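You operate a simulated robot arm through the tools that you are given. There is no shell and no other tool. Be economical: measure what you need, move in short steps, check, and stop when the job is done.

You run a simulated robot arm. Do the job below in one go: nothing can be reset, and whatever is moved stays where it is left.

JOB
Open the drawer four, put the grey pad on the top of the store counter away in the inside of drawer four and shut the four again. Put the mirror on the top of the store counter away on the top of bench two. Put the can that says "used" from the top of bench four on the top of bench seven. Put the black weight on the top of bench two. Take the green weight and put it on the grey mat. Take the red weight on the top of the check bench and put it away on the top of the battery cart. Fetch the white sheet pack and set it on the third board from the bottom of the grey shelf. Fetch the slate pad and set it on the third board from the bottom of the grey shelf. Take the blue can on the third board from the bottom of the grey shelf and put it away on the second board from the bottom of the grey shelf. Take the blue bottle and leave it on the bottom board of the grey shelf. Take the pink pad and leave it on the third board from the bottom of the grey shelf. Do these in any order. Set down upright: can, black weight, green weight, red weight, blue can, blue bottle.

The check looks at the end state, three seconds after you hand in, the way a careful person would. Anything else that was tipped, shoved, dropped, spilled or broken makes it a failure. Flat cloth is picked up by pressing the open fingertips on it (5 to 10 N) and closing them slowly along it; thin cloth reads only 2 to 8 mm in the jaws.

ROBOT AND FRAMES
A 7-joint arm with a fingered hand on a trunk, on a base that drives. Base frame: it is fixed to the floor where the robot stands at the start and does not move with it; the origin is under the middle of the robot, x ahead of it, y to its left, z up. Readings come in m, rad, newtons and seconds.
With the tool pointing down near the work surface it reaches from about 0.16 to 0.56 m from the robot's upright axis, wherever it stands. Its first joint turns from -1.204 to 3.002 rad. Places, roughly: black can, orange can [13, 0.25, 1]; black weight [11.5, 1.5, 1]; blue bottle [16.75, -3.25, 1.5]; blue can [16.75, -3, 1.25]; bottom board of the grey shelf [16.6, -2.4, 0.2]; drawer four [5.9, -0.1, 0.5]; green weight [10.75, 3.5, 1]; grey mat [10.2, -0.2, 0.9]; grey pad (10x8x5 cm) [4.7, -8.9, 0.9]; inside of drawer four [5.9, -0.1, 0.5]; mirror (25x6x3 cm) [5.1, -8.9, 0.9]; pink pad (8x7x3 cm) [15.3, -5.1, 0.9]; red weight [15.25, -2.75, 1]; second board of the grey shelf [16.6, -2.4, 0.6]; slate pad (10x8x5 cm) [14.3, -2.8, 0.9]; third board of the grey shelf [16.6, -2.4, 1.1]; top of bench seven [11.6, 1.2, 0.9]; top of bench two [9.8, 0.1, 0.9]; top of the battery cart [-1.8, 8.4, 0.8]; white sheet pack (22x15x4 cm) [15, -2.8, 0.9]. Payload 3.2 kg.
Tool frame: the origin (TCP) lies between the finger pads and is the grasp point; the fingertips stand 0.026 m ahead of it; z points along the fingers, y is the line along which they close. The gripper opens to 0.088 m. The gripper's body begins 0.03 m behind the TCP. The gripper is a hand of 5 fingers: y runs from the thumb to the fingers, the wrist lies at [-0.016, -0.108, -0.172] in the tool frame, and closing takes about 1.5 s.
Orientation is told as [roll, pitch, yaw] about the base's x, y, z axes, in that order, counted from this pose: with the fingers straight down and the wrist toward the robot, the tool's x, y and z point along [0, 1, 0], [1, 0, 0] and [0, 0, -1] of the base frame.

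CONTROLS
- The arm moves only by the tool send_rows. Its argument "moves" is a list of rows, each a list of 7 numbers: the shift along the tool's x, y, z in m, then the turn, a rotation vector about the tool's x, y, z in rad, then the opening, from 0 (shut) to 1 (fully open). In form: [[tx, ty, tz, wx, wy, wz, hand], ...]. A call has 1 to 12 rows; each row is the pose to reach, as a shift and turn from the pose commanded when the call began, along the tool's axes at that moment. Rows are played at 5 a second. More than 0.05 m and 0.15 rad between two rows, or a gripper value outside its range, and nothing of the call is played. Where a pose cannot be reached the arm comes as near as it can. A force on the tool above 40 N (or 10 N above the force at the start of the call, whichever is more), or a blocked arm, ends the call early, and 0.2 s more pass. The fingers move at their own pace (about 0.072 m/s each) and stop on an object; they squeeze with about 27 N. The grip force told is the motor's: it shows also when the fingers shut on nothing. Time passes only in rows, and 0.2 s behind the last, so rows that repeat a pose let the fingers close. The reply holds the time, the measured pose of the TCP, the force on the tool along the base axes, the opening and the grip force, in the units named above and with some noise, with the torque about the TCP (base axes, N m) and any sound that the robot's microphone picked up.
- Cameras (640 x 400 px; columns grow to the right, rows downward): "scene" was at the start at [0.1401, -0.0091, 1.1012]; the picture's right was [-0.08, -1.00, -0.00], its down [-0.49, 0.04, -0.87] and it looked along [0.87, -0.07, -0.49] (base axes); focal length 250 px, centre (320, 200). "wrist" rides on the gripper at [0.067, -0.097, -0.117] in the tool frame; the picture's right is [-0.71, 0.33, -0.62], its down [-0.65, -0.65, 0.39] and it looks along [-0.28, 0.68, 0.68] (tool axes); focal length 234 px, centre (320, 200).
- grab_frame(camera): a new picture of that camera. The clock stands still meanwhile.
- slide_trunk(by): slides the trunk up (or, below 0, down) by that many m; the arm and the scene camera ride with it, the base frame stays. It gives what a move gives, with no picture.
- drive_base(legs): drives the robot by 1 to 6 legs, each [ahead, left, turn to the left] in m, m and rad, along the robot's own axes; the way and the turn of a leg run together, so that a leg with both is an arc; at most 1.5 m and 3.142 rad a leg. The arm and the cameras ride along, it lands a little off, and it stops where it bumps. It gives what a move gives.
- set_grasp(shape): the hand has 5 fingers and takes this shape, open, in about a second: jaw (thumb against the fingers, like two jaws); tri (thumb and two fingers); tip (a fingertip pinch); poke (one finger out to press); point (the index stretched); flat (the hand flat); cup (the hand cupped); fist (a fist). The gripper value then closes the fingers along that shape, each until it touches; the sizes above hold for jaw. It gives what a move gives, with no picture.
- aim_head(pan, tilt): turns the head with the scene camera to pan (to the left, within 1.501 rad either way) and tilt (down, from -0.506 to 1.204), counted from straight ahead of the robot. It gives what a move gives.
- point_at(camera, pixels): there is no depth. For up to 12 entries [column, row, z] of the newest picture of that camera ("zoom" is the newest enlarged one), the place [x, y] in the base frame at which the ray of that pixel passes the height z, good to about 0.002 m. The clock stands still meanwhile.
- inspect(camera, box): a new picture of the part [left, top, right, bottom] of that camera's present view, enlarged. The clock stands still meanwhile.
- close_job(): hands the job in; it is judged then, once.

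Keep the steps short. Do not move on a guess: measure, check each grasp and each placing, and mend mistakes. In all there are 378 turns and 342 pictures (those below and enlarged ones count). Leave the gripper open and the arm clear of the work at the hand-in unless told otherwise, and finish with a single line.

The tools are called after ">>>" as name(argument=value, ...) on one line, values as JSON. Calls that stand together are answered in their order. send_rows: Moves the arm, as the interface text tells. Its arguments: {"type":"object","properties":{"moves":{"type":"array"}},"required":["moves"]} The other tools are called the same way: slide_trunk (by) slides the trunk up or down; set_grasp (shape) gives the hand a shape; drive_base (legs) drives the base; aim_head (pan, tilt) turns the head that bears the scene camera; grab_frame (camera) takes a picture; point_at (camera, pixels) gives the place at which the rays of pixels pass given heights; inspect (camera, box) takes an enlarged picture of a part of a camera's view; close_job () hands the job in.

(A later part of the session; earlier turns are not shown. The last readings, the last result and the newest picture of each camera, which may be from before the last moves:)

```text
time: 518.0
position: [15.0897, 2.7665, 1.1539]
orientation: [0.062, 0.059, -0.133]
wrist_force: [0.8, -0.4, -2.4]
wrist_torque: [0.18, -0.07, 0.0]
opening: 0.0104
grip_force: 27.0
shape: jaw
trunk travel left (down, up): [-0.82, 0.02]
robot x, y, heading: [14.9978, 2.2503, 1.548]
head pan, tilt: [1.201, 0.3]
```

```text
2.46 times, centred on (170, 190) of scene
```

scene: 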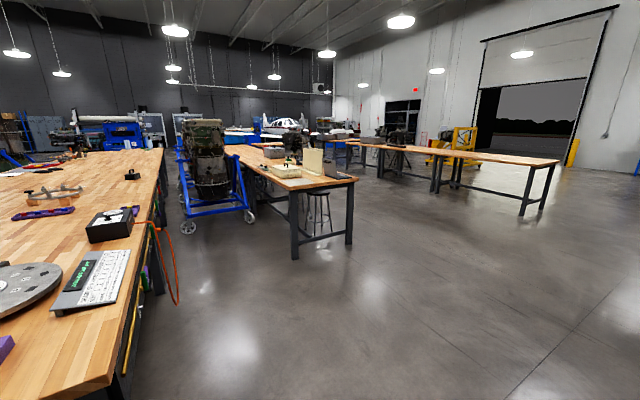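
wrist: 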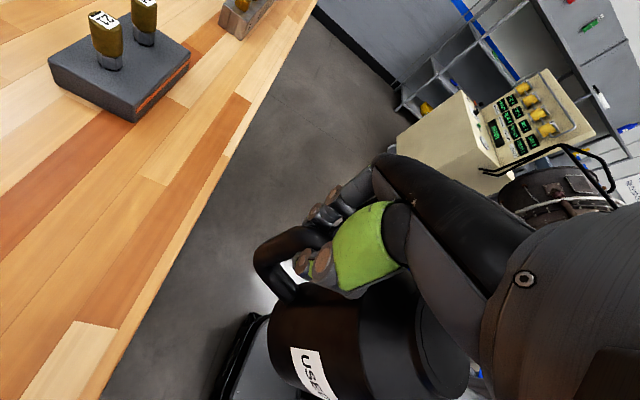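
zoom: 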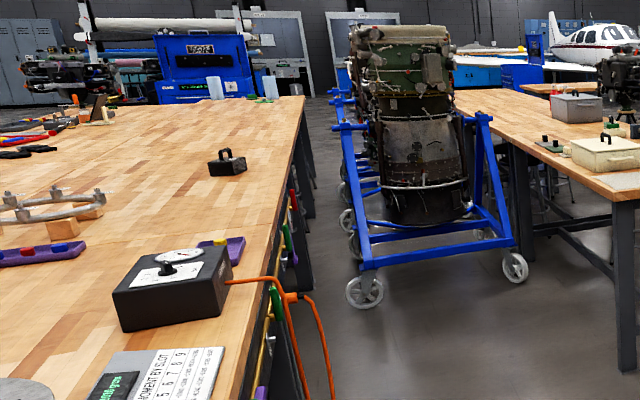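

Bench 7's north edge is free for x≈11.2–12.5. I drive round to (12.1,2.45) and face south.

>>> drive_base(legs=[[0.3, 0, 0], [0, 0, 1.59], [1.5, 0, 0], [1.4, 0.05, 0], [0, 0, 1.57]])

>>> aim_head(pan=0, tilt=0.55)

>>> grab_frame(camera="scene")

```text
time: 541.5
position: [12.0214, 2.0049, 1.1556]
orientation: [0.061, 0.058, 3.033]
wrist_force: [-0.7, 0.0, -2.4]
wrist_torque: [-0.13, 0.1, 0.0]
opening: 0.011
grip_force: 27.0
shape: jaw
trunk travel left (down, up): [-0.82, 0.02]
robot x, y, heading: [12.0978, 2.525, -1.572]
head pan, tilt: [1.201, 0.3]
```

```text
time: 542.9
position: [12.0215, 2.004, 1.155]
orientation: [0.061, 0.059, 3.032]
wrist_force: [0.8, -0.2, -1.9]
wrist_torque: [-0.18, 0.08, 0.04]
opening: 0.0107
grip_force: 26.7
shape: jaw
trunk travel left (down, up): [-0.82, 0.02]
robot x, y, heading: [12.0963, 2.5212, -1.569]
head pan, tilt: [0.0, 0.55]
```

```text
208 pictures are left
```

scene: 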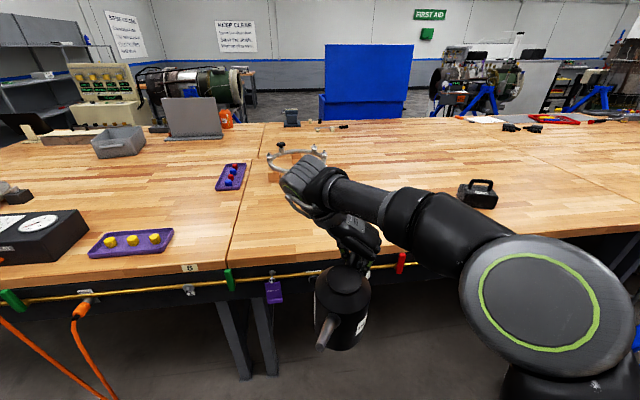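

Bench 7 is right of the seam (col 228); the spot in front of me is empty. I measure the seam, ring, edge and weight.

>>> point_at(camera="scene", pixels=[[228, 268, 0.9], [262, 125, 0.9], [330, 262, 0.9], [420, 252, 0.9], [295, 165, 0.92], [480, 205, 0.9], [458, 200, 0.9], [497, 208, 0.9]])

>>> drive_base(legs=[[0.25, 0, 0], [0.24, 0, 0]])

>>> grab_frame(camera="scene")

>>> grab_frame(camera="wrist")

```text
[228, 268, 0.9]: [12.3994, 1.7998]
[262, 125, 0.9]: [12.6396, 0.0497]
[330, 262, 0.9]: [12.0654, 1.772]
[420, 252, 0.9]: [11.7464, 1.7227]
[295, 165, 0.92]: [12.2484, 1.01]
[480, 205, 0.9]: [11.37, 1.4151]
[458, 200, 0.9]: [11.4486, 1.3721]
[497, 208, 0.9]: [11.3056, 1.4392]
```

```text
time: 546.1
position: [12.0198, 1.5154, 1.1549]
orientation: [0.062, 0.059, 3.03]
wrist_force: [-0.2, -0.1, -2.9]
wrist_torque: [-0.13, 0.06, -0.01]
opening: 0.0108
grip_force: 26.9
shape: jaw
trunk travel left (down, up): [-0.82, 0.02]
robot x, y, heading: [12.0981, 2.0311, -1.573]
head pan, tilt: [0.0, 0.55]
```

```text
207 pictures are left
```

scene: 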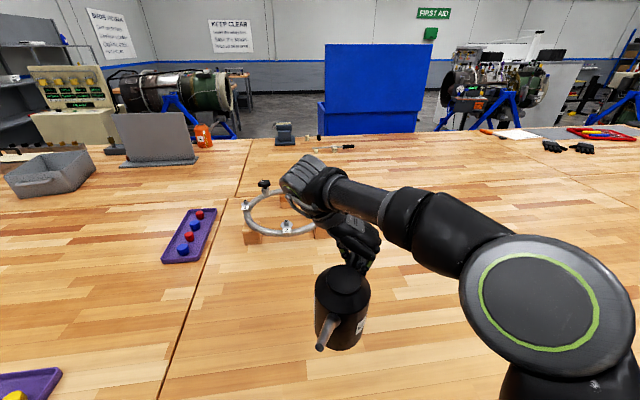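

```text
206 pictures are left
```

wrist: 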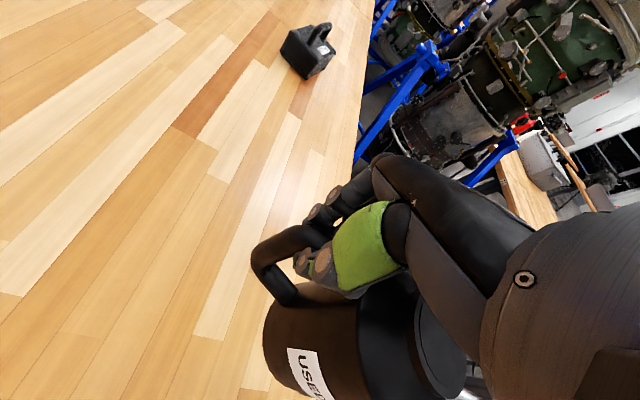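

I lower: trunk −0.10, then small rows to contact.

>>> slide_trunk(by=-0.11)

>>> send_rows(moves=[[0, 0, 0.005, 0, 0, 0, 0], [0, 0, 0.01, 0, 0, 0, 0], [0, 0, 0.015, 0, 0, 0, 0], [0, 0, 0.02, 0, 0, 0, 0], [0, 0, 0.025, 0, 0, 0, 0], [0, 0, 0.03, 0, 0, 0, 0]])

>>> grab_frame(camera="scene")

```text
time: 547.5
position: [12.02, 1.5153, 1.0441]
orientation: [0.061, 0.061, 3.029]
wrist_force: [-0.3, -0.3, -3.2]
wrist_torque: [-0.16, 0.03, -0.01]
opening: 0.0106
grip_force: 27.1
shape: jaw
trunk travel left (down, up): [-0.71, 0.13]
robot x, y, heading: [12.0938, 2.0369, -1.569]
head pan, tilt: [0.0, 0.55]
```

```text
time: 548.9
position: [12.022, 1.5136, 1.0208]
orientation: [0.074, 0.063, 3.025]
wrist_force: [-4.4, -8.8, 36.9]
wrist_torque: [0.21, -0.09, 0.11]
opening: 0.0128
grip_force: 27.2
shape: jaw
trunk travel left (down, up): [-0.71, 0.13]
robot x, y, heading: [12.0955, 2.0312, -1.571]
head pan, tilt: [0.0, 0.55]
```

```text
205 pictures are left
```

scene: 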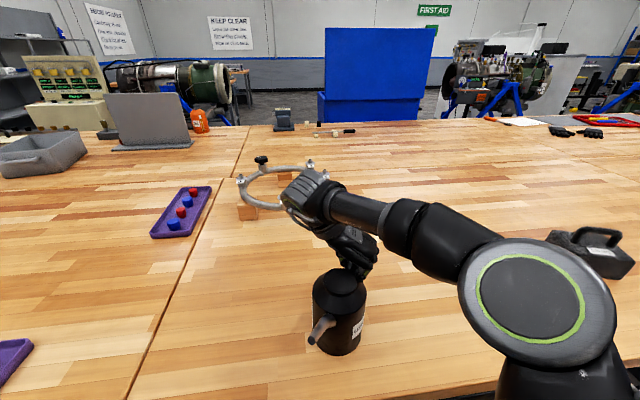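

On the bench. I relieve 4 mm, open and lift straight up.

>>> send_rows(moves=[[0, 0, -0.005, 0, 0, 0, 0], [0, 0, -0.006, 0, 0, 0, 0.3], [0, 0, -0.006, 0, 0, 0, 0.6], [0, 0, -0.006, 0, 0, 0, 1], [0, 0, -0.006, 0, 0, 0, 1], [0, 0, -0.006, 0, 0, 0, 1], [0, 0, -0.006, 0, 0, 0, 1], [0, 0, -0.03, 0, 0, 0, 1], [0, 0, -0.06, 0, 0, 0, 1], [0, 0, -0.1, 0, 0, 0, 1], [0, 0, -0.13, 0, 0, 0, 1]])

>>> grab_frame(camera="scene")

```text
time: 551.3
position: [12.0164, 1.5216, 1.1456]
orientation: [0.062, 0.06, 3.03]
wrist_force: [0.4, 0.2, 1.0]
wrist_torque: [-0.02, 0.0, -0.02]
opening: 0.088
grip_force: 0.0
shape: jaw
trunk travel left (down, up): [-0.71, 0.13]
robot x, y, heading: [12.0974, 2.0349, -1.571]
head pan, tilt: [0.0, 0.55]
```

```text
204 pictures are left
```

scene: 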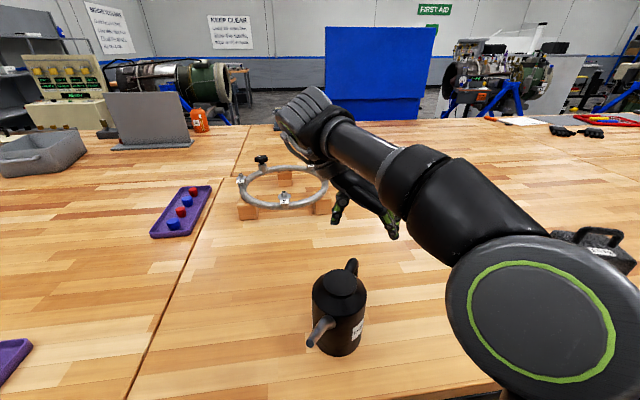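

The can stands upright on bench seven. Next the black weight at ≈(11.37,1.41). I back off, restore the hand yaw and look at it.

>>> drive_base(legs=[[-0.3, 0, 0]])

>>> send_rows(moves=[[0, 0, 0, 0, 0, -0.15, 1], [0, 0, 0, 0, 0, -0.3, 1], [0, 0, 0, 0, 0, -0.45, 1], [0, 0, 0, 0, 0, -0.6, 1], [0, 0, 0, 0, 0, -0.75, 1], [0, 0, 0, 0, 0, -0.9, 1], [0, 0, 0, 0, 0, -1.05, 1], [0, 0, 0, 0, 0, -1.2, 1], [0, 0, 0, 0, 0, -1.35, 1], [0, 0, 0, 0, 0, -1.5, 1], [0, 0, 0, 0, 0, -1.65, 1]])

>>> drive_base(legs=[[0, -0.6, 0], [0.1, -0.02, 0]])

>>> aim_head(pan=0, tilt=0.7)

>>> grab_frame(camera="scene")

>>> grab_frame(camera="wrist")

```text
time: 553.3
position: [12.0167, 1.8196, 1.1452]
orientation: [0.061, 0.059, 3.033]
wrist_force: [-0.4, 0.2, 0.6]
wrist_torque: [-0.02, -0.03, -0.01]
opening: 0.0878
grip_force: 0.0
shape: jaw
trunk travel left (down, up): [-0.71, 0.13]
robot x, y, heading: [12.0969, 2.3337, -1.569]
head pan, tilt: [0.0, 0.55]
```

```text
time: 555.7
position: [12.0163, 1.8194, 1.1438]
orientation: [0.055, -0.066, -1.602]
wrist_force: [-0.4, 0.4, -0.7]
wrist_torque: [-0.02, 0.0, -0.02]
opening: 0.0877
grip_force: 0.0
shape: jaw
trunk travel left (down, up): [-0.71, 0.13]
robot x, y, heading: [12.1002, 2.3296, -1.572]
head pan, tilt: [0.0, 0.55]
```

```text
time: 559.1
position: [11.445, 1.8224, 1.1457]
orientation: [0.035, -0.066, -1.599]
wrist_force: [0.1, 0.3, 0.0]
wrist_torque: [-0.01, 0.0, -0.01]
opening: 0.0878
grip_force: 0.0
shape: jaw
trunk travel left (down, up): [-0.71, 0.13]
robot x, y, heading: [11.5083, 2.3314, -1.566]
head pan, tilt: [0.0, 0.55]
stopped in leg 1: the robot was blocked; the commanded pose is now the measured one
```

```text
time: 559.8
position: [11.4442, 1.8218, 1.1452]
orientation: [0.035, -0.066, -1.602]
wrist_force: [0.5, -0.1, 1.1]
wrist_torque: [0.02, 0.01, 0.06]
opening: 0.0879
grip_force: 0.0
shape: jaw
trunk travel left (down, up): [-0.71, 0.13]
robot x, y, heading: [11.5023, 2.3295, -1.571]
head pan, tilt: [0.0, 0.7]
```

```text
203 pictures are left
```

scene: 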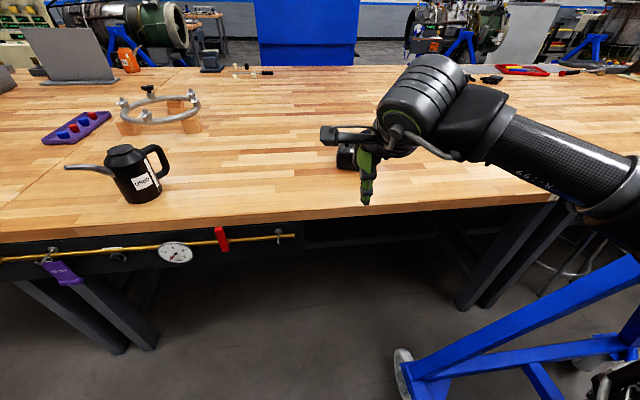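

```text
202 pictures are left
```

wrist: 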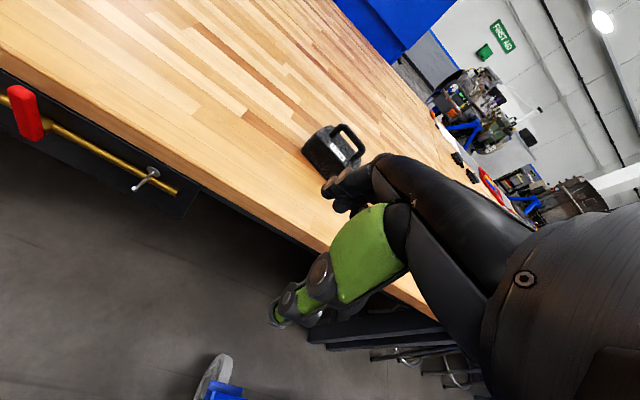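

The base touched the blue stand. I check clearance to its front wheel and the weight's place.

>>> point_at(camera="scene", pixels=[[402, 385, 0.05], [400, 360, 0.1], [345, 165, 0.9]])

>>> point_at(camera="wrist", pixels=[[305, 150, 0.9], [325, 178, 0.9], [362, 162, 0.9], [318, 140, 0.97], [350, 165, 0.97], [345, 128, 1.0], [358, 150, 1.0]])

>>> inspect(camera="wrist", box=[270, 100, 400, 210])

```text
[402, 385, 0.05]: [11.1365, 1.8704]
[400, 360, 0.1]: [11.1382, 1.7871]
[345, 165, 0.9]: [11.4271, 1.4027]
```

```text
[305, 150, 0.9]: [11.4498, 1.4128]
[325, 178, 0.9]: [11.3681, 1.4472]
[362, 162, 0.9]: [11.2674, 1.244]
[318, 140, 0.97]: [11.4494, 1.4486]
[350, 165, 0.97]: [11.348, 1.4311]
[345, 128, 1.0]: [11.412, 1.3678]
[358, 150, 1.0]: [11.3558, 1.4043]
```

```text
3.64 times, centred on (335, 155) of wrist
```

zoom: 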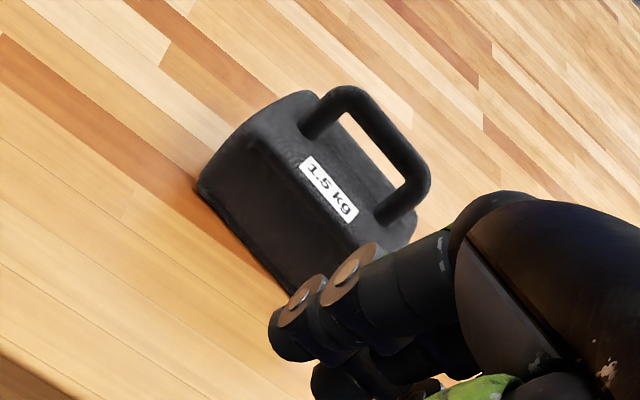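

It's marked 1.5 kg with a top handle. I shift 4 cm away from the stand and drive in to y≈1.9.

>>> drive_base(legs=[[0, 0.05, 0], [0.25, 0, 0], [0.15, 0, 0]])

>>> grab_frame(camera="wrist")

>>> grab_frame(camera="scene")

```text
time: 563.1
position: [11.4759, 1.421, 1.1442]
orientation: [0.052, -0.066, -1.605]
wrist_force: [0.4, 0.6, 0.0]
wrist_torque: [0.01, 0.0, 0.01]
opening: 0.0875
grip_force: 0.1
shape: jaw
trunk travel left (down, up): [-0.71, 0.13]
robot x, y, heading: [11.5563, 1.9315, -1.568]
head pan, tilt: [0.0, 0.7]
```

```text
200 pictures are left
```

wrist: 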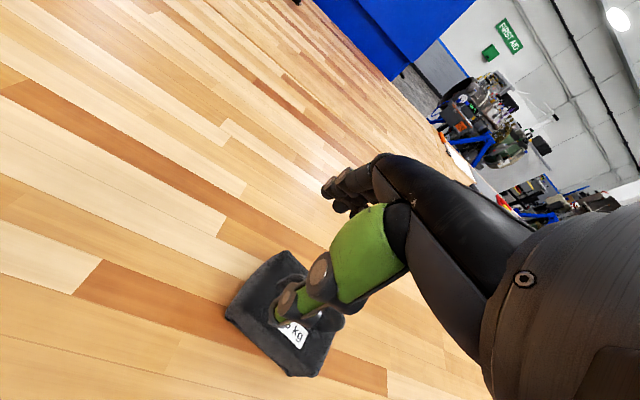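

```text
199 pictures are left
```

scene: 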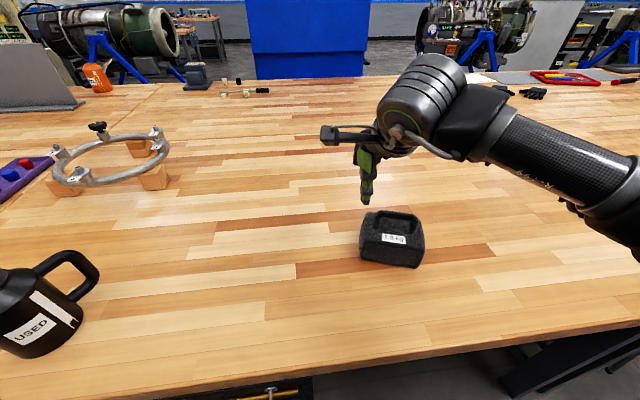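

I zoom on the weight and measure its handle bar.

>>> inspect(camera="scene", box=[340, 195, 440, 280])

>>> point_at(camera="scene", pixels=[[377, 213, 1.0], [416, 217, 1.0], [377, 213, 0.98], [416, 217, 0.98], [361, 260, 0.9], [424, 266, 0.9]])

```text
4.71 times, centred on (390, 238) of scene
```

zoom: 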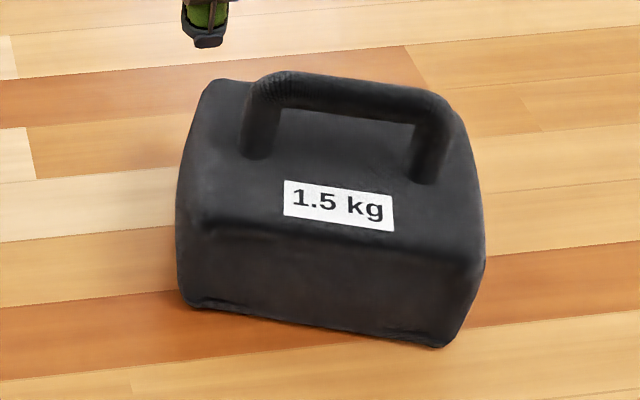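

```text
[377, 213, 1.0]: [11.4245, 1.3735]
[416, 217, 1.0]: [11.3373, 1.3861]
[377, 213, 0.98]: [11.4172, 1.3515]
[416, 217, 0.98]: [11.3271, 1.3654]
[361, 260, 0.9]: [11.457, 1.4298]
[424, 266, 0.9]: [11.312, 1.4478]
```

Bar centre ≈(11.381,1.380,~1.0), running along x. I drive 6 cm closer, shift over the bar, and look.

>>> drive_base(legs=[[0.06, 0, 0]])

>>> send_rows(moves=[[-0.04, -0.008, 0, 0, 0, 0.05, 1], [-0.08, -0.014, 0, 0, 0, 0.1, 1], [-0.0956, -0.0158, 0.03, 0, 0, 0.1, 1], [-0.0956, -0.0158, 0.06, 0, 0, 0.1, 1]])

>>> grab_frame(camera="wrist")

>>> inspect(camera="scene", box=[320, 140, 480, 300])

```text
time: 564.1
position: [11.4756, 1.3601, 1.1433]
orientation: [0.053, -0.061, -1.604]
wrist_force: [0.3, -0.4, -0.2]
wrist_torque: [0.05, 0.02, 0.01]
opening: 0.0876
grip_force: 0.2
shape: jaw
trunk travel left (down, up): [-0.71, 0.13]
robot x, y, heading: [11.5542, 1.8738, -1.568]
head pan, tilt: [0.0, 0.7]
```

```text
time: 565.1
position: [11.3853, 1.3754, 1.0761]
orientation: [0.059, -0.059, -1.706]
wrist_force: [0.6, -0.7, 0.4]
wrist_torque: [0.02, -0.01, -0.03]
opening: 0.0877
grip_force: 0.0
shape: jaw
trunk travel left (down, up): [-0.71, 0.13]
robot x, y, heading: [11.5542, 1.8722, -1.572]
head pan, tilt: [0.0, 0.7]
```

```text
197 pictures are left
```

wrist: 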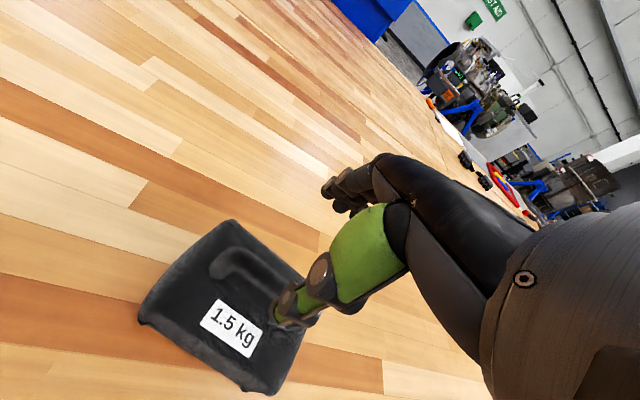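

```text
2.50 times, centred on (400, 220) of scene
```

zoom: 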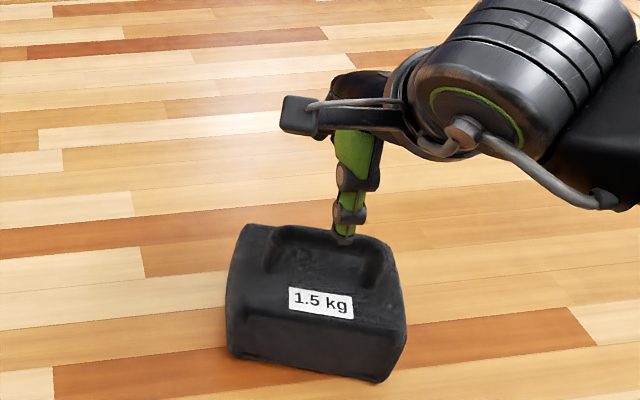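

>>> point_at(camera="wrist", pixels=[[225, 252, 1.0], [250, 262, 1.0], [275, 280, 1.0], [232, 265, 0.98]])

>>> inspect(camera="wrist", box=[130, 200, 340, 390])

```text
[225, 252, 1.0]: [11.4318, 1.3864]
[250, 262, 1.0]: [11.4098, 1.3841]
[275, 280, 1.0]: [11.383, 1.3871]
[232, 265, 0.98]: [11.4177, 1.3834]
```

```text
2.11 times, centred on (235, 295) of wrist
```

zoom: 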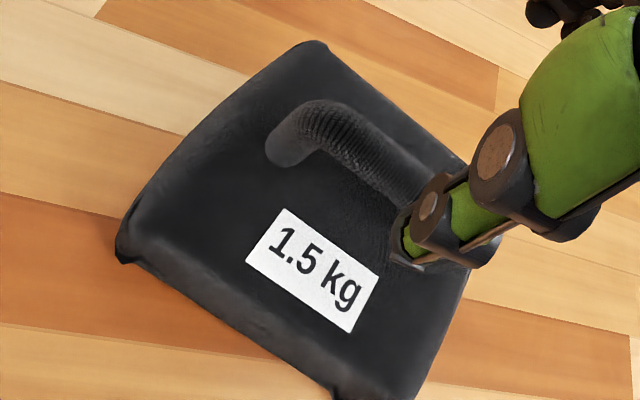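

Bar at y≈1.386. I shift 10 mm back, lower to z≈1.005 and close.

>>> send_rows(moves=[[0, -0.01, 0.0, 0, 0, 0, 1], [0, -0.01, 0.04, 0, 0, 0, 1], [0, -0.01, 0.065, 0, 0, 0, 1], [0, -0.01, 0.073, 0, 0, 0, 1], [0, -0.01, 0.073, 0, 0, 0, 0], [0, -0.01, 0.073, 0, 0, 0, 0], [0, -0.01, 0.073, 0, 0, 0, 0], [0, -0.01, 0.073, 0, 0, 0, 0], [0, -0.01, 0.073, 0, 0, 0, 0], [0, -0.01, 0.073, 0, 0, 0, 0], [0, -0.01, 0.073, 0, 0, 0, 0]])

>>> inspect(camera="scene", box=[320, 140, 480, 300])

```text
time: 567.5
position: [11.3879, 1.38, 1.0022]
orientation: [0.058, -0.057, -1.706]
wrist_force: [-1.0, 3.2, 0.4]
wrist_torque: [-0.15, 0.02, -0.09]
opening: 0.0066
grip_force: 27.4
shape: jaw
trunk travel left (down, up): [-0.71, 0.13]
robot x, y, heading: [11.556, 1.8691, -1.565]
head pan, tilt: [0.0, 0.7]
```

```text
2.50 times, centred on (400, 220) of scene
```

zoom: 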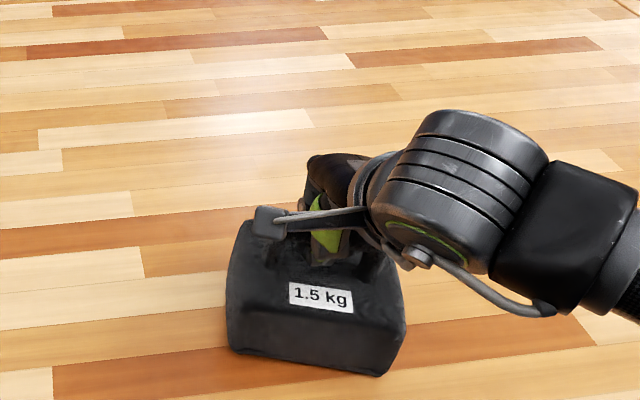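

Opening 6.6 mm. I test‑lift.

>>> send_rows(moves=[[0, 0, -0.01, 0, 0, 0, 0], [0, 0, -0.025, 0, 0, 0, 0], [0, 0, -0.04, 0, 0, 0, 0]])

>>> grab_frame(camera="scene")

```text
time: 568.3
position: [11.3865, 1.3816, 1.0433]
orientation: [0.06, -0.057, -1.703]
wrist_force: [-0.7, -0.2, -14.4]
wrist_torque: [-0.18, 0.08, 0.03]
opening: 0.0067
grip_force: 27.0
shape: jaw
trunk travel left (down, up): [-0.71, 0.13]
robot x, y, heading: [11.555, 1.8713, -1.57]
head pan, tilt: [0.0, 0.7]
```

```text
193 pictures are left
```

scene: 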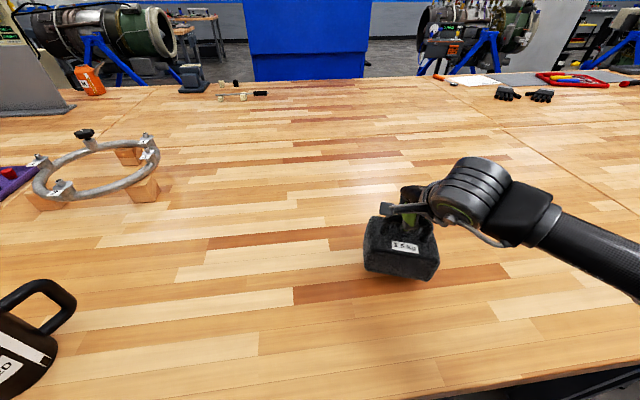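

Weight held (14 N). I raise the trunk and carry it round the east end.

>>> slide_trunk(by=0.12)

>>> drive_base(legs=[[-0.55, 0, 0], [0, 0, 1.57], [1.5, 0, 0], [1.5, 0, 0], [0.45, 0, 0], [0, 0, 1.57]])

>>> drive_base(legs=[[-1.5, 0, 0], [-1.4, 0, 0]])

>>> grab_frame(camera="scene")

```text
time: 569.8
position: [11.3849, 1.3812, 1.1628]
orientation: [0.059, -0.057, -1.705]
wrist_force: [0.5, -0.4, -14.5]
wrist_torque: [-0.2, 0.03, -0.02]
opening: 0.0063
grip_force: 27.0
shape: jaw
trunk travel left (down, up): [-0.83, 0.01]
robot x, y, heading: [11.5555, 1.8725, -1.571]
head pan, tilt: [0.0, 0.7]
```

```text
time: 571.1
position: [11.3891, 1.4519, 1.147]
orientation: [0.045, -0.02, -1.694]
wrist_force: [0.3, 1.2, -13.2]
wrist_torque: [-0.08, 0.02, 0.01]
opening: 0.0068
grip_force: 27.1
shape: jaw
trunk travel left (down, up): [-0.83, 0.01]
robot x, y, heading: [11.5598, 1.9574, -1.56]
head pan, tilt: [0.0, 0.7]
stopped in leg 1: the robot was blocked; the commanded pose is now the measured one
```

```text
time: 572.1
position: [11.3912, 1.4554, 1.1418]
orientation: [0.04, -0.004, -1.687]
wrist_force: [1.1, 1.1, -13.6]
wrist_torque: [-0.08, 0.02, 0.05]
opening: 0.0065
grip_force: 26.8
shape: jaw
trunk travel left (down, up): [-0.83, 0.01]
robot x, y, heading: [11.5537, 1.9665, -1.557]
head pan, tilt: [0.0, 0.7]
stopped in leg 1: the robot was blocked; the commanded pose is now the measured one
```

```text
192 pictures are left
```

scene: 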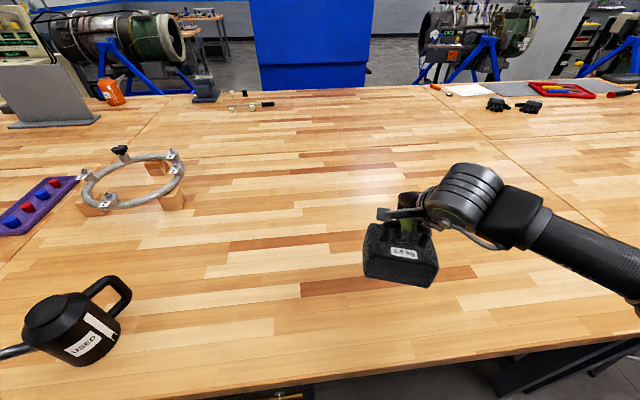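

Blocked when backing—the elbow meets the engine stand on my right. I strafe left 0.2 first.

>>> drive_base(legs=[[0, 0.2, 0], [-0.4, 0, 0]])

>>> aim_head(pan=-1.2, tilt=0.5)

>>> grab_frame(camera="scene")

```text
time: 575.8
position: [11.5838, 1.8773, 1.1529]
orientation: [0.043, -0.03, -1.693]
wrist_force: [0.2, -0.5, -15.2]
wrist_torque: [-0.13, 0.0, 0.0]
opening: 0.0063
grip_force: 27.3
shape: jaw
trunk travel left (down, up): [-0.83, 0.01]
robot x, y, heading: [11.7518, 2.3654, -1.561]
head pan, tilt: [0.0, 0.7]
```

```text
time: 577.2
position: [11.5852, 1.8773, 1.1529]
orientation: [0.045, -0.031, -1.692]
wrist_force: [-0.7, 0.1, -15.1]
wrist_torque: [-0.13, 0.03, 0.06]
opening: 0.0069
grip_force: 26.9
shape: jaw
trunk travel left (down, up): [-0.83, 0.01]
robot x, y, heading: [11.7504, 2.3688, -1.564]
head pan, tilt: [-1.201, 0.499]
```

```text
191 pictures are left
```

scene: 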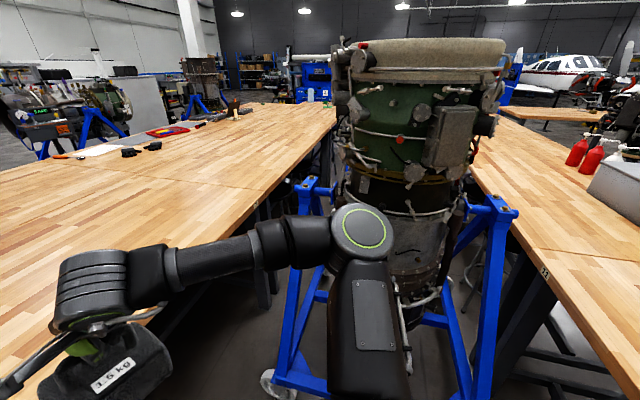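

Free now. I continue the route east.

>>> drive_base(legs=[[-0.05, 0, 1.57], [1.5, 0, 0], [1.5, 0, 0], [0.25, 0, 0], [0, 0, 1.57]])

>>> drive_base(legs=[[-1.5, 0, 0], [-1.4, 0, 0]])

>>> aim_head(pan=0.5, tilt=0.5)

>>> grab_frame(camera="scene")

```text
time: 600.7
position: [15.1322, 2.9444, 1.1521]
orientation: [0.045, -0.032, 1.456]
wrist_force: [-0.8, 0.0, -14.4]
wrist_torque: [0.14, -0.01, -0.02]
opening: 0.0063
grip_force: 27.5
shape: jaw
trunk travel left (down, up): [-0.83, 0.01]
robot x, y, heading: [14.9735, 2.4541, 1.59]
head pan, tilt: [-1.201, 0.499]
```

```text
time: 614.7
position: [15.1687, 0.0494, 1.1529]
orientation: [0.042, -0.031, 1.452]
wrist_force: [0.2, 0.3, -14.6]
wrist_torque: [0.13, -0.02, -0.02]
opening: 0.0066
grip_force: 27.1
shape: jaw
trunk travel left (down, up): [-0.83, 0.01]
robot x, y, heading: [15.0057, -0.4425, 1.587]
head pan, tilt: [-1.201, 0.499]
```

```text
time: 616.5
position: [15.169, 0.05, 1.1518]
orientation: [0.041, -0.031, 1.451]
wrist_force: [0.4, -0.6, -14.6]
wrist_torque: [0.14, -0.02, -0.02]
opening: 0.0064
grip_force: 27.5
shape: jaw
trunk travel left (down, up): [-0.83, 0.01]
robot x, y, heading: [15.0052, -0.442, 1.581]
head pan, tilt: [0.499, 0.499]
```

```text
190 pictures are left
```

scene: 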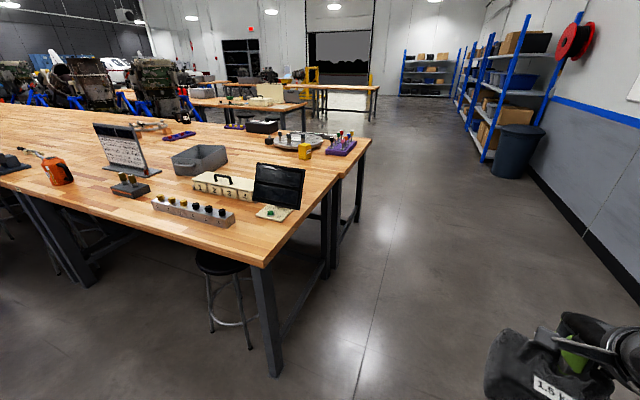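

I go along y≈−0.6 westward, then to (12.4,−1.35) and turn west.

>>> drive_base(legs=[[-0.17, 0.9, 0], [0, 1.0, 0], [0, 0.5, 0], [-0.75, 0.2, 0], [0, 0, 1.57]])

>>> aim_head(pan=0, tilt=0.5)

>>> grab_frame(camera="scene")

```text
time: 636.2
position: [11.9364, -1.2588, 1.1525]
orientation: [0.042, -0.028, 3.026]
wrist_force: [0.3, 0.1, -15.8]
wrist_torque: [0.04, 0.13, -0.01]
opening: 0.0064
grip_force: 27.0
shape: jaw
trunk travel left (down, up): [-0.83, 0.01]
robot x, y, heading: [12.431, -1.4223, -3.123]
head pan, tilt: [0.499, 0.499]
```

```text
time: 637.1
position: [11.9362, -1.2584, 1.1531]
orientation: [0.043, -0.029, 3.028]
wrist_force: [0.6, -0.2, -14.6]
wrist_torque: [0.02, 0.11, -0.03]
opening: 0.0064
grip_force: 26.8
shape: jaw
trunk travel left (down, up): [-0.83, 0.01]
robot x, y, heading: [12.4287, -1.421, -3.126]
head pan, tilt: [0.0, 0.499]
```

```text
189 pictures are left
```

scene: 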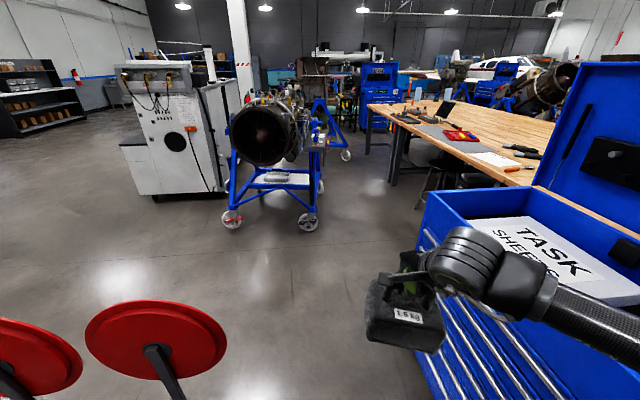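

Clear to pass. I drive west to x≈10.75 and turn north to bench two.

>>> drive_base(legs=[[0.9, 0.03, 0], [0.8, 0, 0], [0, 0, -1.59]])

>>> aim_head(pan=0.2, tilt=0.55)

>>> grab_frame(camera="scene")

```text
time: 649.8
position: [10.8901, -0.9953, 1.1532]
orientation: [0.042, -0.029, 1.424]
wrist_force: [0.1, 0.4, -14.0]
wrist_torque: [0.14, -0.03, -0.02]
opening: 0.0064
grip_force: 26.7
shape: jaw
trunk travel left (down, up): [-0.83, 0.01]
robot x, y, heading: [10.7146, -1.4824, 1.556]
head pan, tilt: [0.0, 0.499]
```

```text
time: 650.5
position: [10.891, -0.9954, 1.1524]
orientation: [0.043, -0.027, 1.424]
wrist_force: [0.6, -0.4, -14.9]
wrist_torque: [0.17, -0.05, 0.03]
opening: 0.0063
grip_force: 27.3
shape: jaw
trunk travel left (down, up): [-0.83, 0.01]
robot x, y, heading: [10.7125, -1.4803, 1.554]
head pan, tilt: [0.201, 0.55]
```

```text
188 pictures are left
```

scene: 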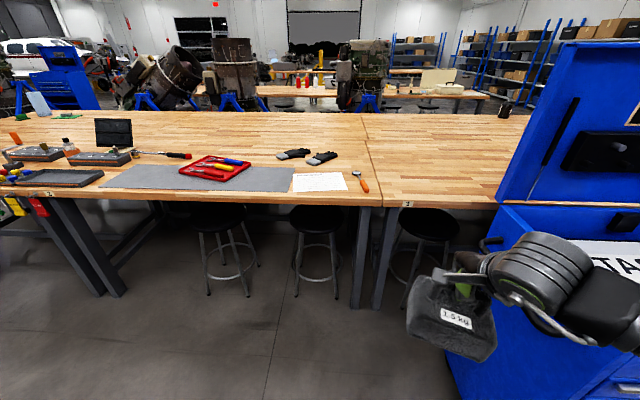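

I check the stool leg positions and the free patch behind the mirror (between gloves and seam).

>>> point_at(camera="scene", pixels=[[336, 300, 0], [300, 296, 0], [290, 215, 0.62], [342, 218, 0.62], [402, 308, 0], [360, 305, 0], [338, 155, 0.9], [366, 140, 0.9], [355, 172, 0.9], [366, 192, 0.9], [362, 118, 0.9]])

>>> inspect(camera="scene", box=[260, 110, 420, 230])

```text
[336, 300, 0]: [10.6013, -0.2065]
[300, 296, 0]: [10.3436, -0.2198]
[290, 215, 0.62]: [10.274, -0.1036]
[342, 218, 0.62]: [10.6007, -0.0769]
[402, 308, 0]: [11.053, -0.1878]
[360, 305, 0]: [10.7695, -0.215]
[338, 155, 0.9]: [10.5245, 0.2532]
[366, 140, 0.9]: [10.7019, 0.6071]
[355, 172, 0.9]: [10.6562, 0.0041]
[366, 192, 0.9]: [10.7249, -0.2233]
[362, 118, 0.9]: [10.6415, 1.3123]
```

```text
3.33 times, centred on (340, 170) of scene
```

zoom: 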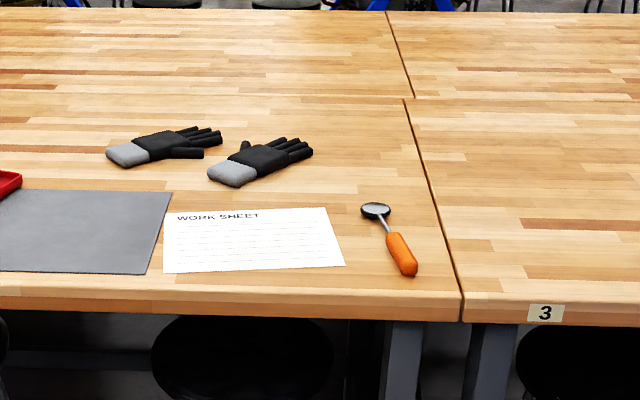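

The patch behind the mirror is free but my base may meet the stool/bench legs at y≈−0.21. I look down to see how far my base extends.

>>> aim_head(pan=0, tilt=1.2)

>>> grab_frame(camera="scene")

```text
time: 651.5
position: [10.891, -0.9961, 1.1527]
orientation: [0.043, -0.029, 1.424]
wrist_force: [0.0, 0.1, -14.2]
wrist_torque: [0.05, -0.04, 0.0]
opening: 0.0065
grip_force: 27.1
shape: jaw
trunk travel left (down, up): [-0.83, 0.01]
robot x, y, heading: [10.7173, -1.4799, 1.554]
head pan, tilt: [0.0, 1.201]
```

```text
186 pictures are left
```

scene: 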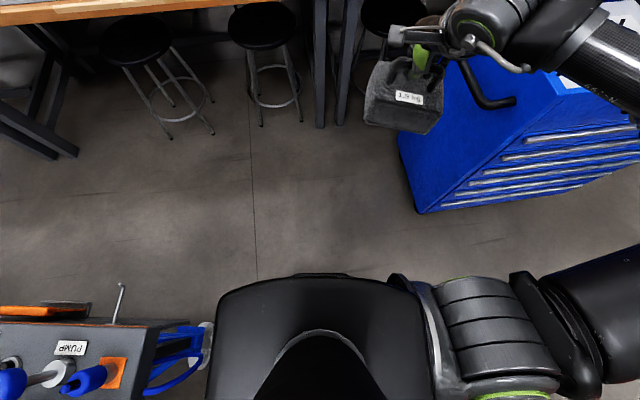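

My base front is under 0.27 m from the axis. I move in to y≈−0.52 and swing the weight to the front.

>>> drive_base(legs=[[0.7, -0.02, 0], [0.25, 0, 0]])

>>> send_rows(moves=[[0.045, 0, 0, 0, 0, -0.03, 0], [0.09, 0.0, 0, 0, 0, -0.06, 0], [0.135, 0.0, 0, 0, 0, -0.09, 0], [0.18, 0.01, 0, 0, 0, -0.12, 0], [0.22, 0.02, 0, 0, 0, -0.15, 0]])

>>> aim_head(pan=0.1, tilt=0.75)

>>> grab_frame(camera="scene")

```text
time: 656.8
position: [10.9319, -0.0446, 1.1513]
orientation: [0.042, -0.027, 1.42]
wrist_force: [-0.8, 0.7, -15.0]
wrist_torque: [0.11, -0.04, 0.03]
opening: 0.0064
grip_force: 27.1
shape: jaw
trunk travel left (down, up): [-0.83, 0.01]
robot x, y, heading: [10.7533, -0.5273, 1.552]
head pan, tilt: [0.0, 1.201]
```

```text
time: 658.0
position: [10.7135, 0.0108, 1.1617]
orientation: [0.037, -0.031, 1.571]
wrist_force: [-1.8, 1.6, -14.5]
wrist_torque: [0.11, 0.04, -0.04]
opening: 0.0069
grip_force: 27.0
shape: jaw
trunk travel left (down, up): [-0.83, 0.01]
robot x, y, heading: [10.7549, -0.529, 1.548]
head pan, tilt: [0.0, 1.201]
```

```text
time: 658.9
position: [10.7174, 0.0103, 1.1621]
orientation: [0.037, -0.033, 1.569]
wrist_force: [1.0, 0.5, -14.8]
wrist_torque: [0.11, -0.03, 0.04]
opening: 0.0065
grip_force: 26.7
shape: jaw
trunk travel left (down, up): [-0.83, 0.01]
robot x, y, heading: [10.7522, -0.5295, 1.547]
head pan, tilt: [0.099, 0.75]
```

```text
185 pictures are left
```

scene: 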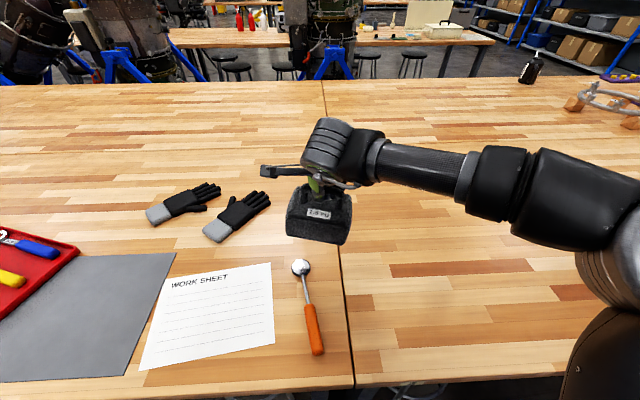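

I measure the target patch from this view.

>>> point_at(camera="scene", pixels=[[299, 259, 0.9], [301, 268, 0.9], [270, 193, 0.91], [262, 215, 0.9], [336, 240, 0.9], [332, 200, 0.9], [340, 300, 0.9], [310, 353, 0.9]])

```text
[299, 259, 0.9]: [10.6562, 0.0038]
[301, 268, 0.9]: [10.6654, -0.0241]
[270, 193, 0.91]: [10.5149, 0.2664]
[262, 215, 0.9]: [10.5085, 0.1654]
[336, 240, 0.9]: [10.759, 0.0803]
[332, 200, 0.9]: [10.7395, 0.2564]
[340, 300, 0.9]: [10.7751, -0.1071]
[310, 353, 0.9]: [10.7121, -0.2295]
```

Target for the weight: (10.645,0.08). I shift the base 5 cm left and 4 cm forward and extend.

>>> drive_base(legs=[[0.04, 0.055, 0]])

>>> send_rows(moves=[[0.01, 0.01, 0, 0, 0, 0, 0], [0.018, 0.02, 0, 0, 0, 0, 0], [0.018, 0.033, 0, 0, 0, 0, 0]])

>>> grab_frame(camera="scene")

```text
time: 659.9
position: [10.6652, 0.0506, 1.1626]
orientation: [0.035, -0.034, 1.566]
wrist_force: [0.7, 0.1, -14.5]
wrist_torque: [0.14, -0.02, 0.0]
opening: 0.0065
grip_force: 26.4
shape: jaw
trunk travel left (down, up): [-0.83, 0.01]
robot x, y, heading: [10.7015, -0.4863, 1.547]
head pan, tilt: [0.099, 0.75]
```

```text
time: 660.7
position: [10.6466, 0.0857, 1.1628]
orientation: [0.034, -0.031, 1.566]
wrist_force: [0.3, 1.9, -14.6]
wrist_torque: [0.16, -0.02, 0.0]
opening: 0.0067
grip_force: 27.7
shape: jaw
trunk travel left (down, up): [-0.83, 0.01]
robot x, y, heading: [10.7016, -0.4865, 1.549]
head pan, tilt: [0.099, 0.75]
```

```text
184 pictures are left
```

scene: 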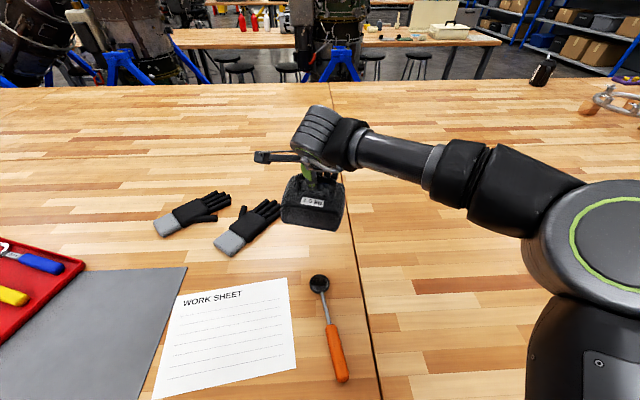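

Reached. I lower: trunk −0.12, then small rows.

>>> slide_trunk(by=-0.12)

>>> grab_frame(camera="wrist")

>>> inspect(camera="scene", box=[200, 150, 420, 330])

```text
time: 662.2
position: [10.6443, 0.0834, 1.0442]
orientation: [0.034, -0.032, 1.567]
wrist_force: [0.3, 0.4, -14.6]
wrist_torque: [0.1, -0.02, 0.01]
opening: 0.0067
grip_force: 26.9
shape: jaw
trunk travel left (down, up): [-0.71, 0.13]
robot x, y, heading: [10.7039, -0.4845, 1.553]
head pan, tilt: [0.099, 0.75]
```

```text
183 pictures are left
```

wrist: 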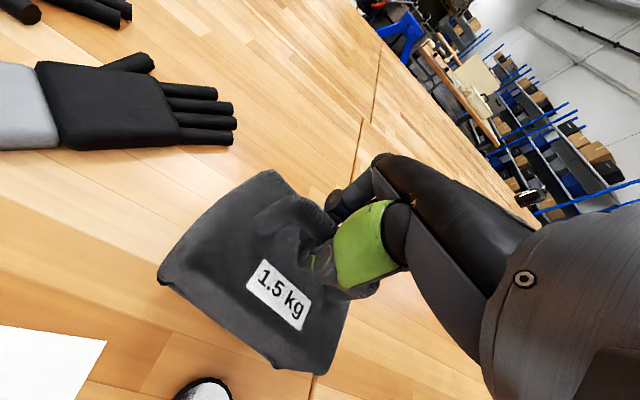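

```text
2.22 times, centred on (310, 240) of scene
```

zoom: 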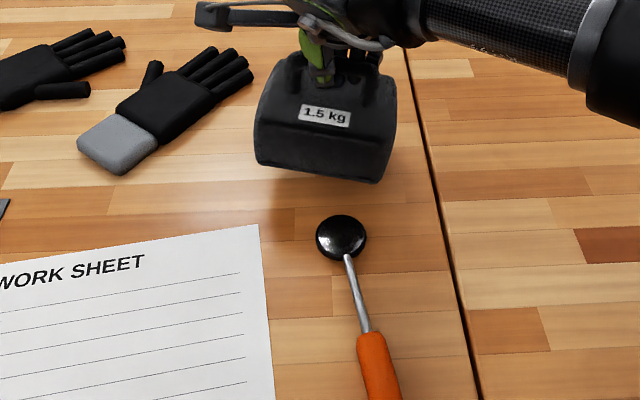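

>>> send_rows(moves=[[-0.006, 0, 0.01, 0, 0, 0, 0], [-0.006, 0, 0.02, 0, 0, 0, 0], [-0.006, 0, 0.03, 0, 0, 0, 0], [-0.006, 0, 0.036, 0, 0, 0, 0], [-0.006, 0, 0.042, 0, 0, 0, 0], [-0.006, 0, 0.048, 0, 0, 0, 0], [-0.006, 0, 0.054, 0, 0, 0, 0]])

>>> inspect(camera="scene", box=[200, 150, 420, 330])

```text
time: 663.8
position: [10.6512, 0.085, 0.995]
orientation: [0.037, -0.044, 1.566]
wrist_force: [-0.9, 4.1, 7.4]
wrist_torque: [0.04, -0.1, 0.03]
opening: 0.0046
grip_force: 27.4
shape: jaw
trunk travel left (down, up): [-0.71, 0.13]
robot x, y, heading: [10.6965, -0.4869, 1.546]
head pan, tilt: [0.099, 0.75]
```

```text
2.22 times, centred on (310, 240) of scene
```

zoom: 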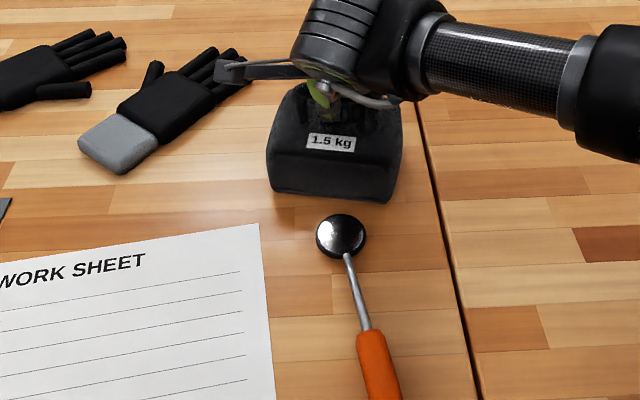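

Seated (force +7 N). I open, lift, and check.

>>> send_rows(moves=[[0, 0, 0, 0, 0, 0, 0.3], [0, 0, 0, 0, 0, 0, 0.6], [0, 0, 0, 0, 0, 0, 1], [0, 0, 0, 0, 0, 0, 1], [0, 0, 0, 0, 0, 0, 1], [0, 0, 0, 0, 0, 0, 1], [0, 0, -0.03, 0, 0, 0, 1], [0, 0, -0.07, 0, 0, 0, 1], [0, 0, -0.11, 0, 0, 0, 1], [0, 0, -0.15, 0, 0, 0, 1]])

>>> drive_base(legs=[[-0.8, 0, 0]])

>>> inspect(camera="scene", box=[200, 80, 440, 230])

```text
time: 666.0
position: [10.6549, 0.0783, 1.1409]
orientation: [0.036, -0.035, 1.57]
wrist_force: [-0.6, -0.3, -0.5]
wrist_torque: [0.01, 0.0, 0.0]
opening: 0.088
grip_force: 0.0
shape: jaw
trunk travel left (down, up): [-0.71, 0.13]
robot x, y, heading: [10.7037, -0.4843, 1.549]
head pan, tilt: [0.099, 0.75]
```

```text
time: 670.3
position: [10.6388, -0.7154, 1.1407]
orientation: [0.038, -0.035, 1.562]
wrist_force: [0.2, 0.2, 0.3]
wrist_torque: [0.0, 0.0, 0.02]
opening: 0.0881
grip_force: 0.1
shape: jaw
trunk travel left (down, up): [-0.71, 0.13]
robot x, y, heading: [10.6777, -1.2854, 1.541]
head pan, tilt: [0.099, 0.75]
```

```text
2.67 times, centred on (320, 155) of scene
```

zoom: 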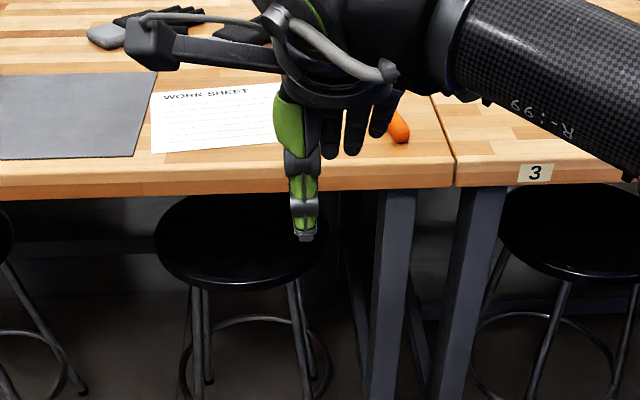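

Weight placed. Next the green weight north. I retrace the east route.

>>> drive_base(legs=[[-0.12, 0, 0], [0, 0, -1.54], [0.95, 0, 0], [0.85, 0, 0], [0, 0, 1.57]])

>>> drive_base(legs=[[0.8, -0.2, 0], [0, -1.2, 0], [0, -1.2, 0], [1.5, 0, 0], [1.5, 0, 0], [0, 0, 1.57]])

>>> aim_head(pan=0, tilt=0.25)

>>> grab_frame(camera="scene")

```text
time: 687.8
position: [12.414, -0.8341, 1.1417]
orientation: [0.036, -0.036, 1.589]
wrist_force: [-0.5, 0.1, -0.2]
wrist_torque: [0.02, 0.01, 0.03]
opening: 0.0879
grip_force: 0.1
shape: jaw
trunk travel left (down, up): [-0.71, 0.13]
robot x, y, heading: [12.4735, -1.4042, 1.575]
head pan, tilt: [0.099, 0.75]
```

```text
time: 721.3
position: [14.5632, 2.3485, 1.1402]
orientation: [0.034, -0.035, 3.128]
wrist_force: [0.4, 0.1, -0.6]
wrist_torque: [-0.02, 0.01, 0.01]
opening: 0.0879
grip_force: 0.0
shape: jaw
trunk travel left (down, up): [-0.71, 0.13]
robot x, y, heading: [15.1279, 2.3882, 3.108]
head pan, tilt: [0.099, 0.75]
```

```text
time: 722.3
position: [14.562, 2.3486, 1.1421]
orientation: [0.034, -0.035, 3.127]
wrist_force: [-0.1, 0.2, -0.1]
wrist_torque: [-0.01, 0.0, 0.02]
opening: 0.088
grip_force: 0.0
shape: jaw
trunk travel left (down, up): [-0.71, 0.13]
robot x, y, heading: [15.1313, 2.3871, 3.107]
head pan, tilt: [0.0, 0.25]
```

```text
179 pictures are left
```

scene: 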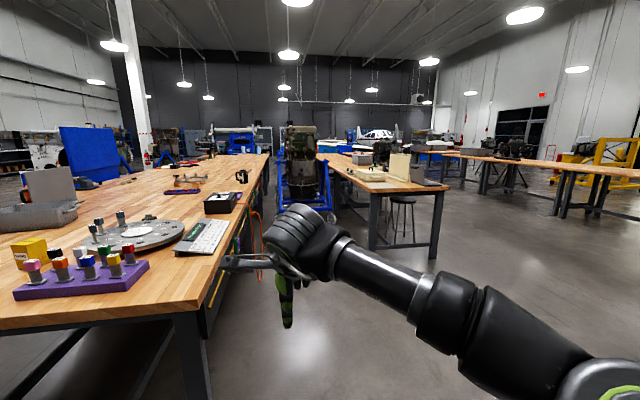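

I zoom on the northern bench to find the green weight.

>>> inspect(camera="scene", box=[300, 130, 460, 230])

>>> point_at(camera="scene", pixels=[[450, 187, 0.9], [372, 190, 0.9], [436, 258, 0], [374, 250, 0], [405, 238, 0], [345, 158, 0.9]])

```text
4.00 times, centred on (380, 180) of scene
```

zoom: 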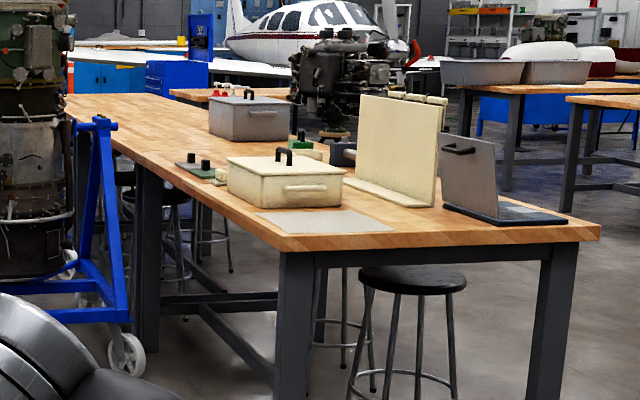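

```text
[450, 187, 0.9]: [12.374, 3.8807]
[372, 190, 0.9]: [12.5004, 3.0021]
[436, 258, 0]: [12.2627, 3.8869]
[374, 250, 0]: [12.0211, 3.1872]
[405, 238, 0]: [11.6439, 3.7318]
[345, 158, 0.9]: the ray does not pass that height
```

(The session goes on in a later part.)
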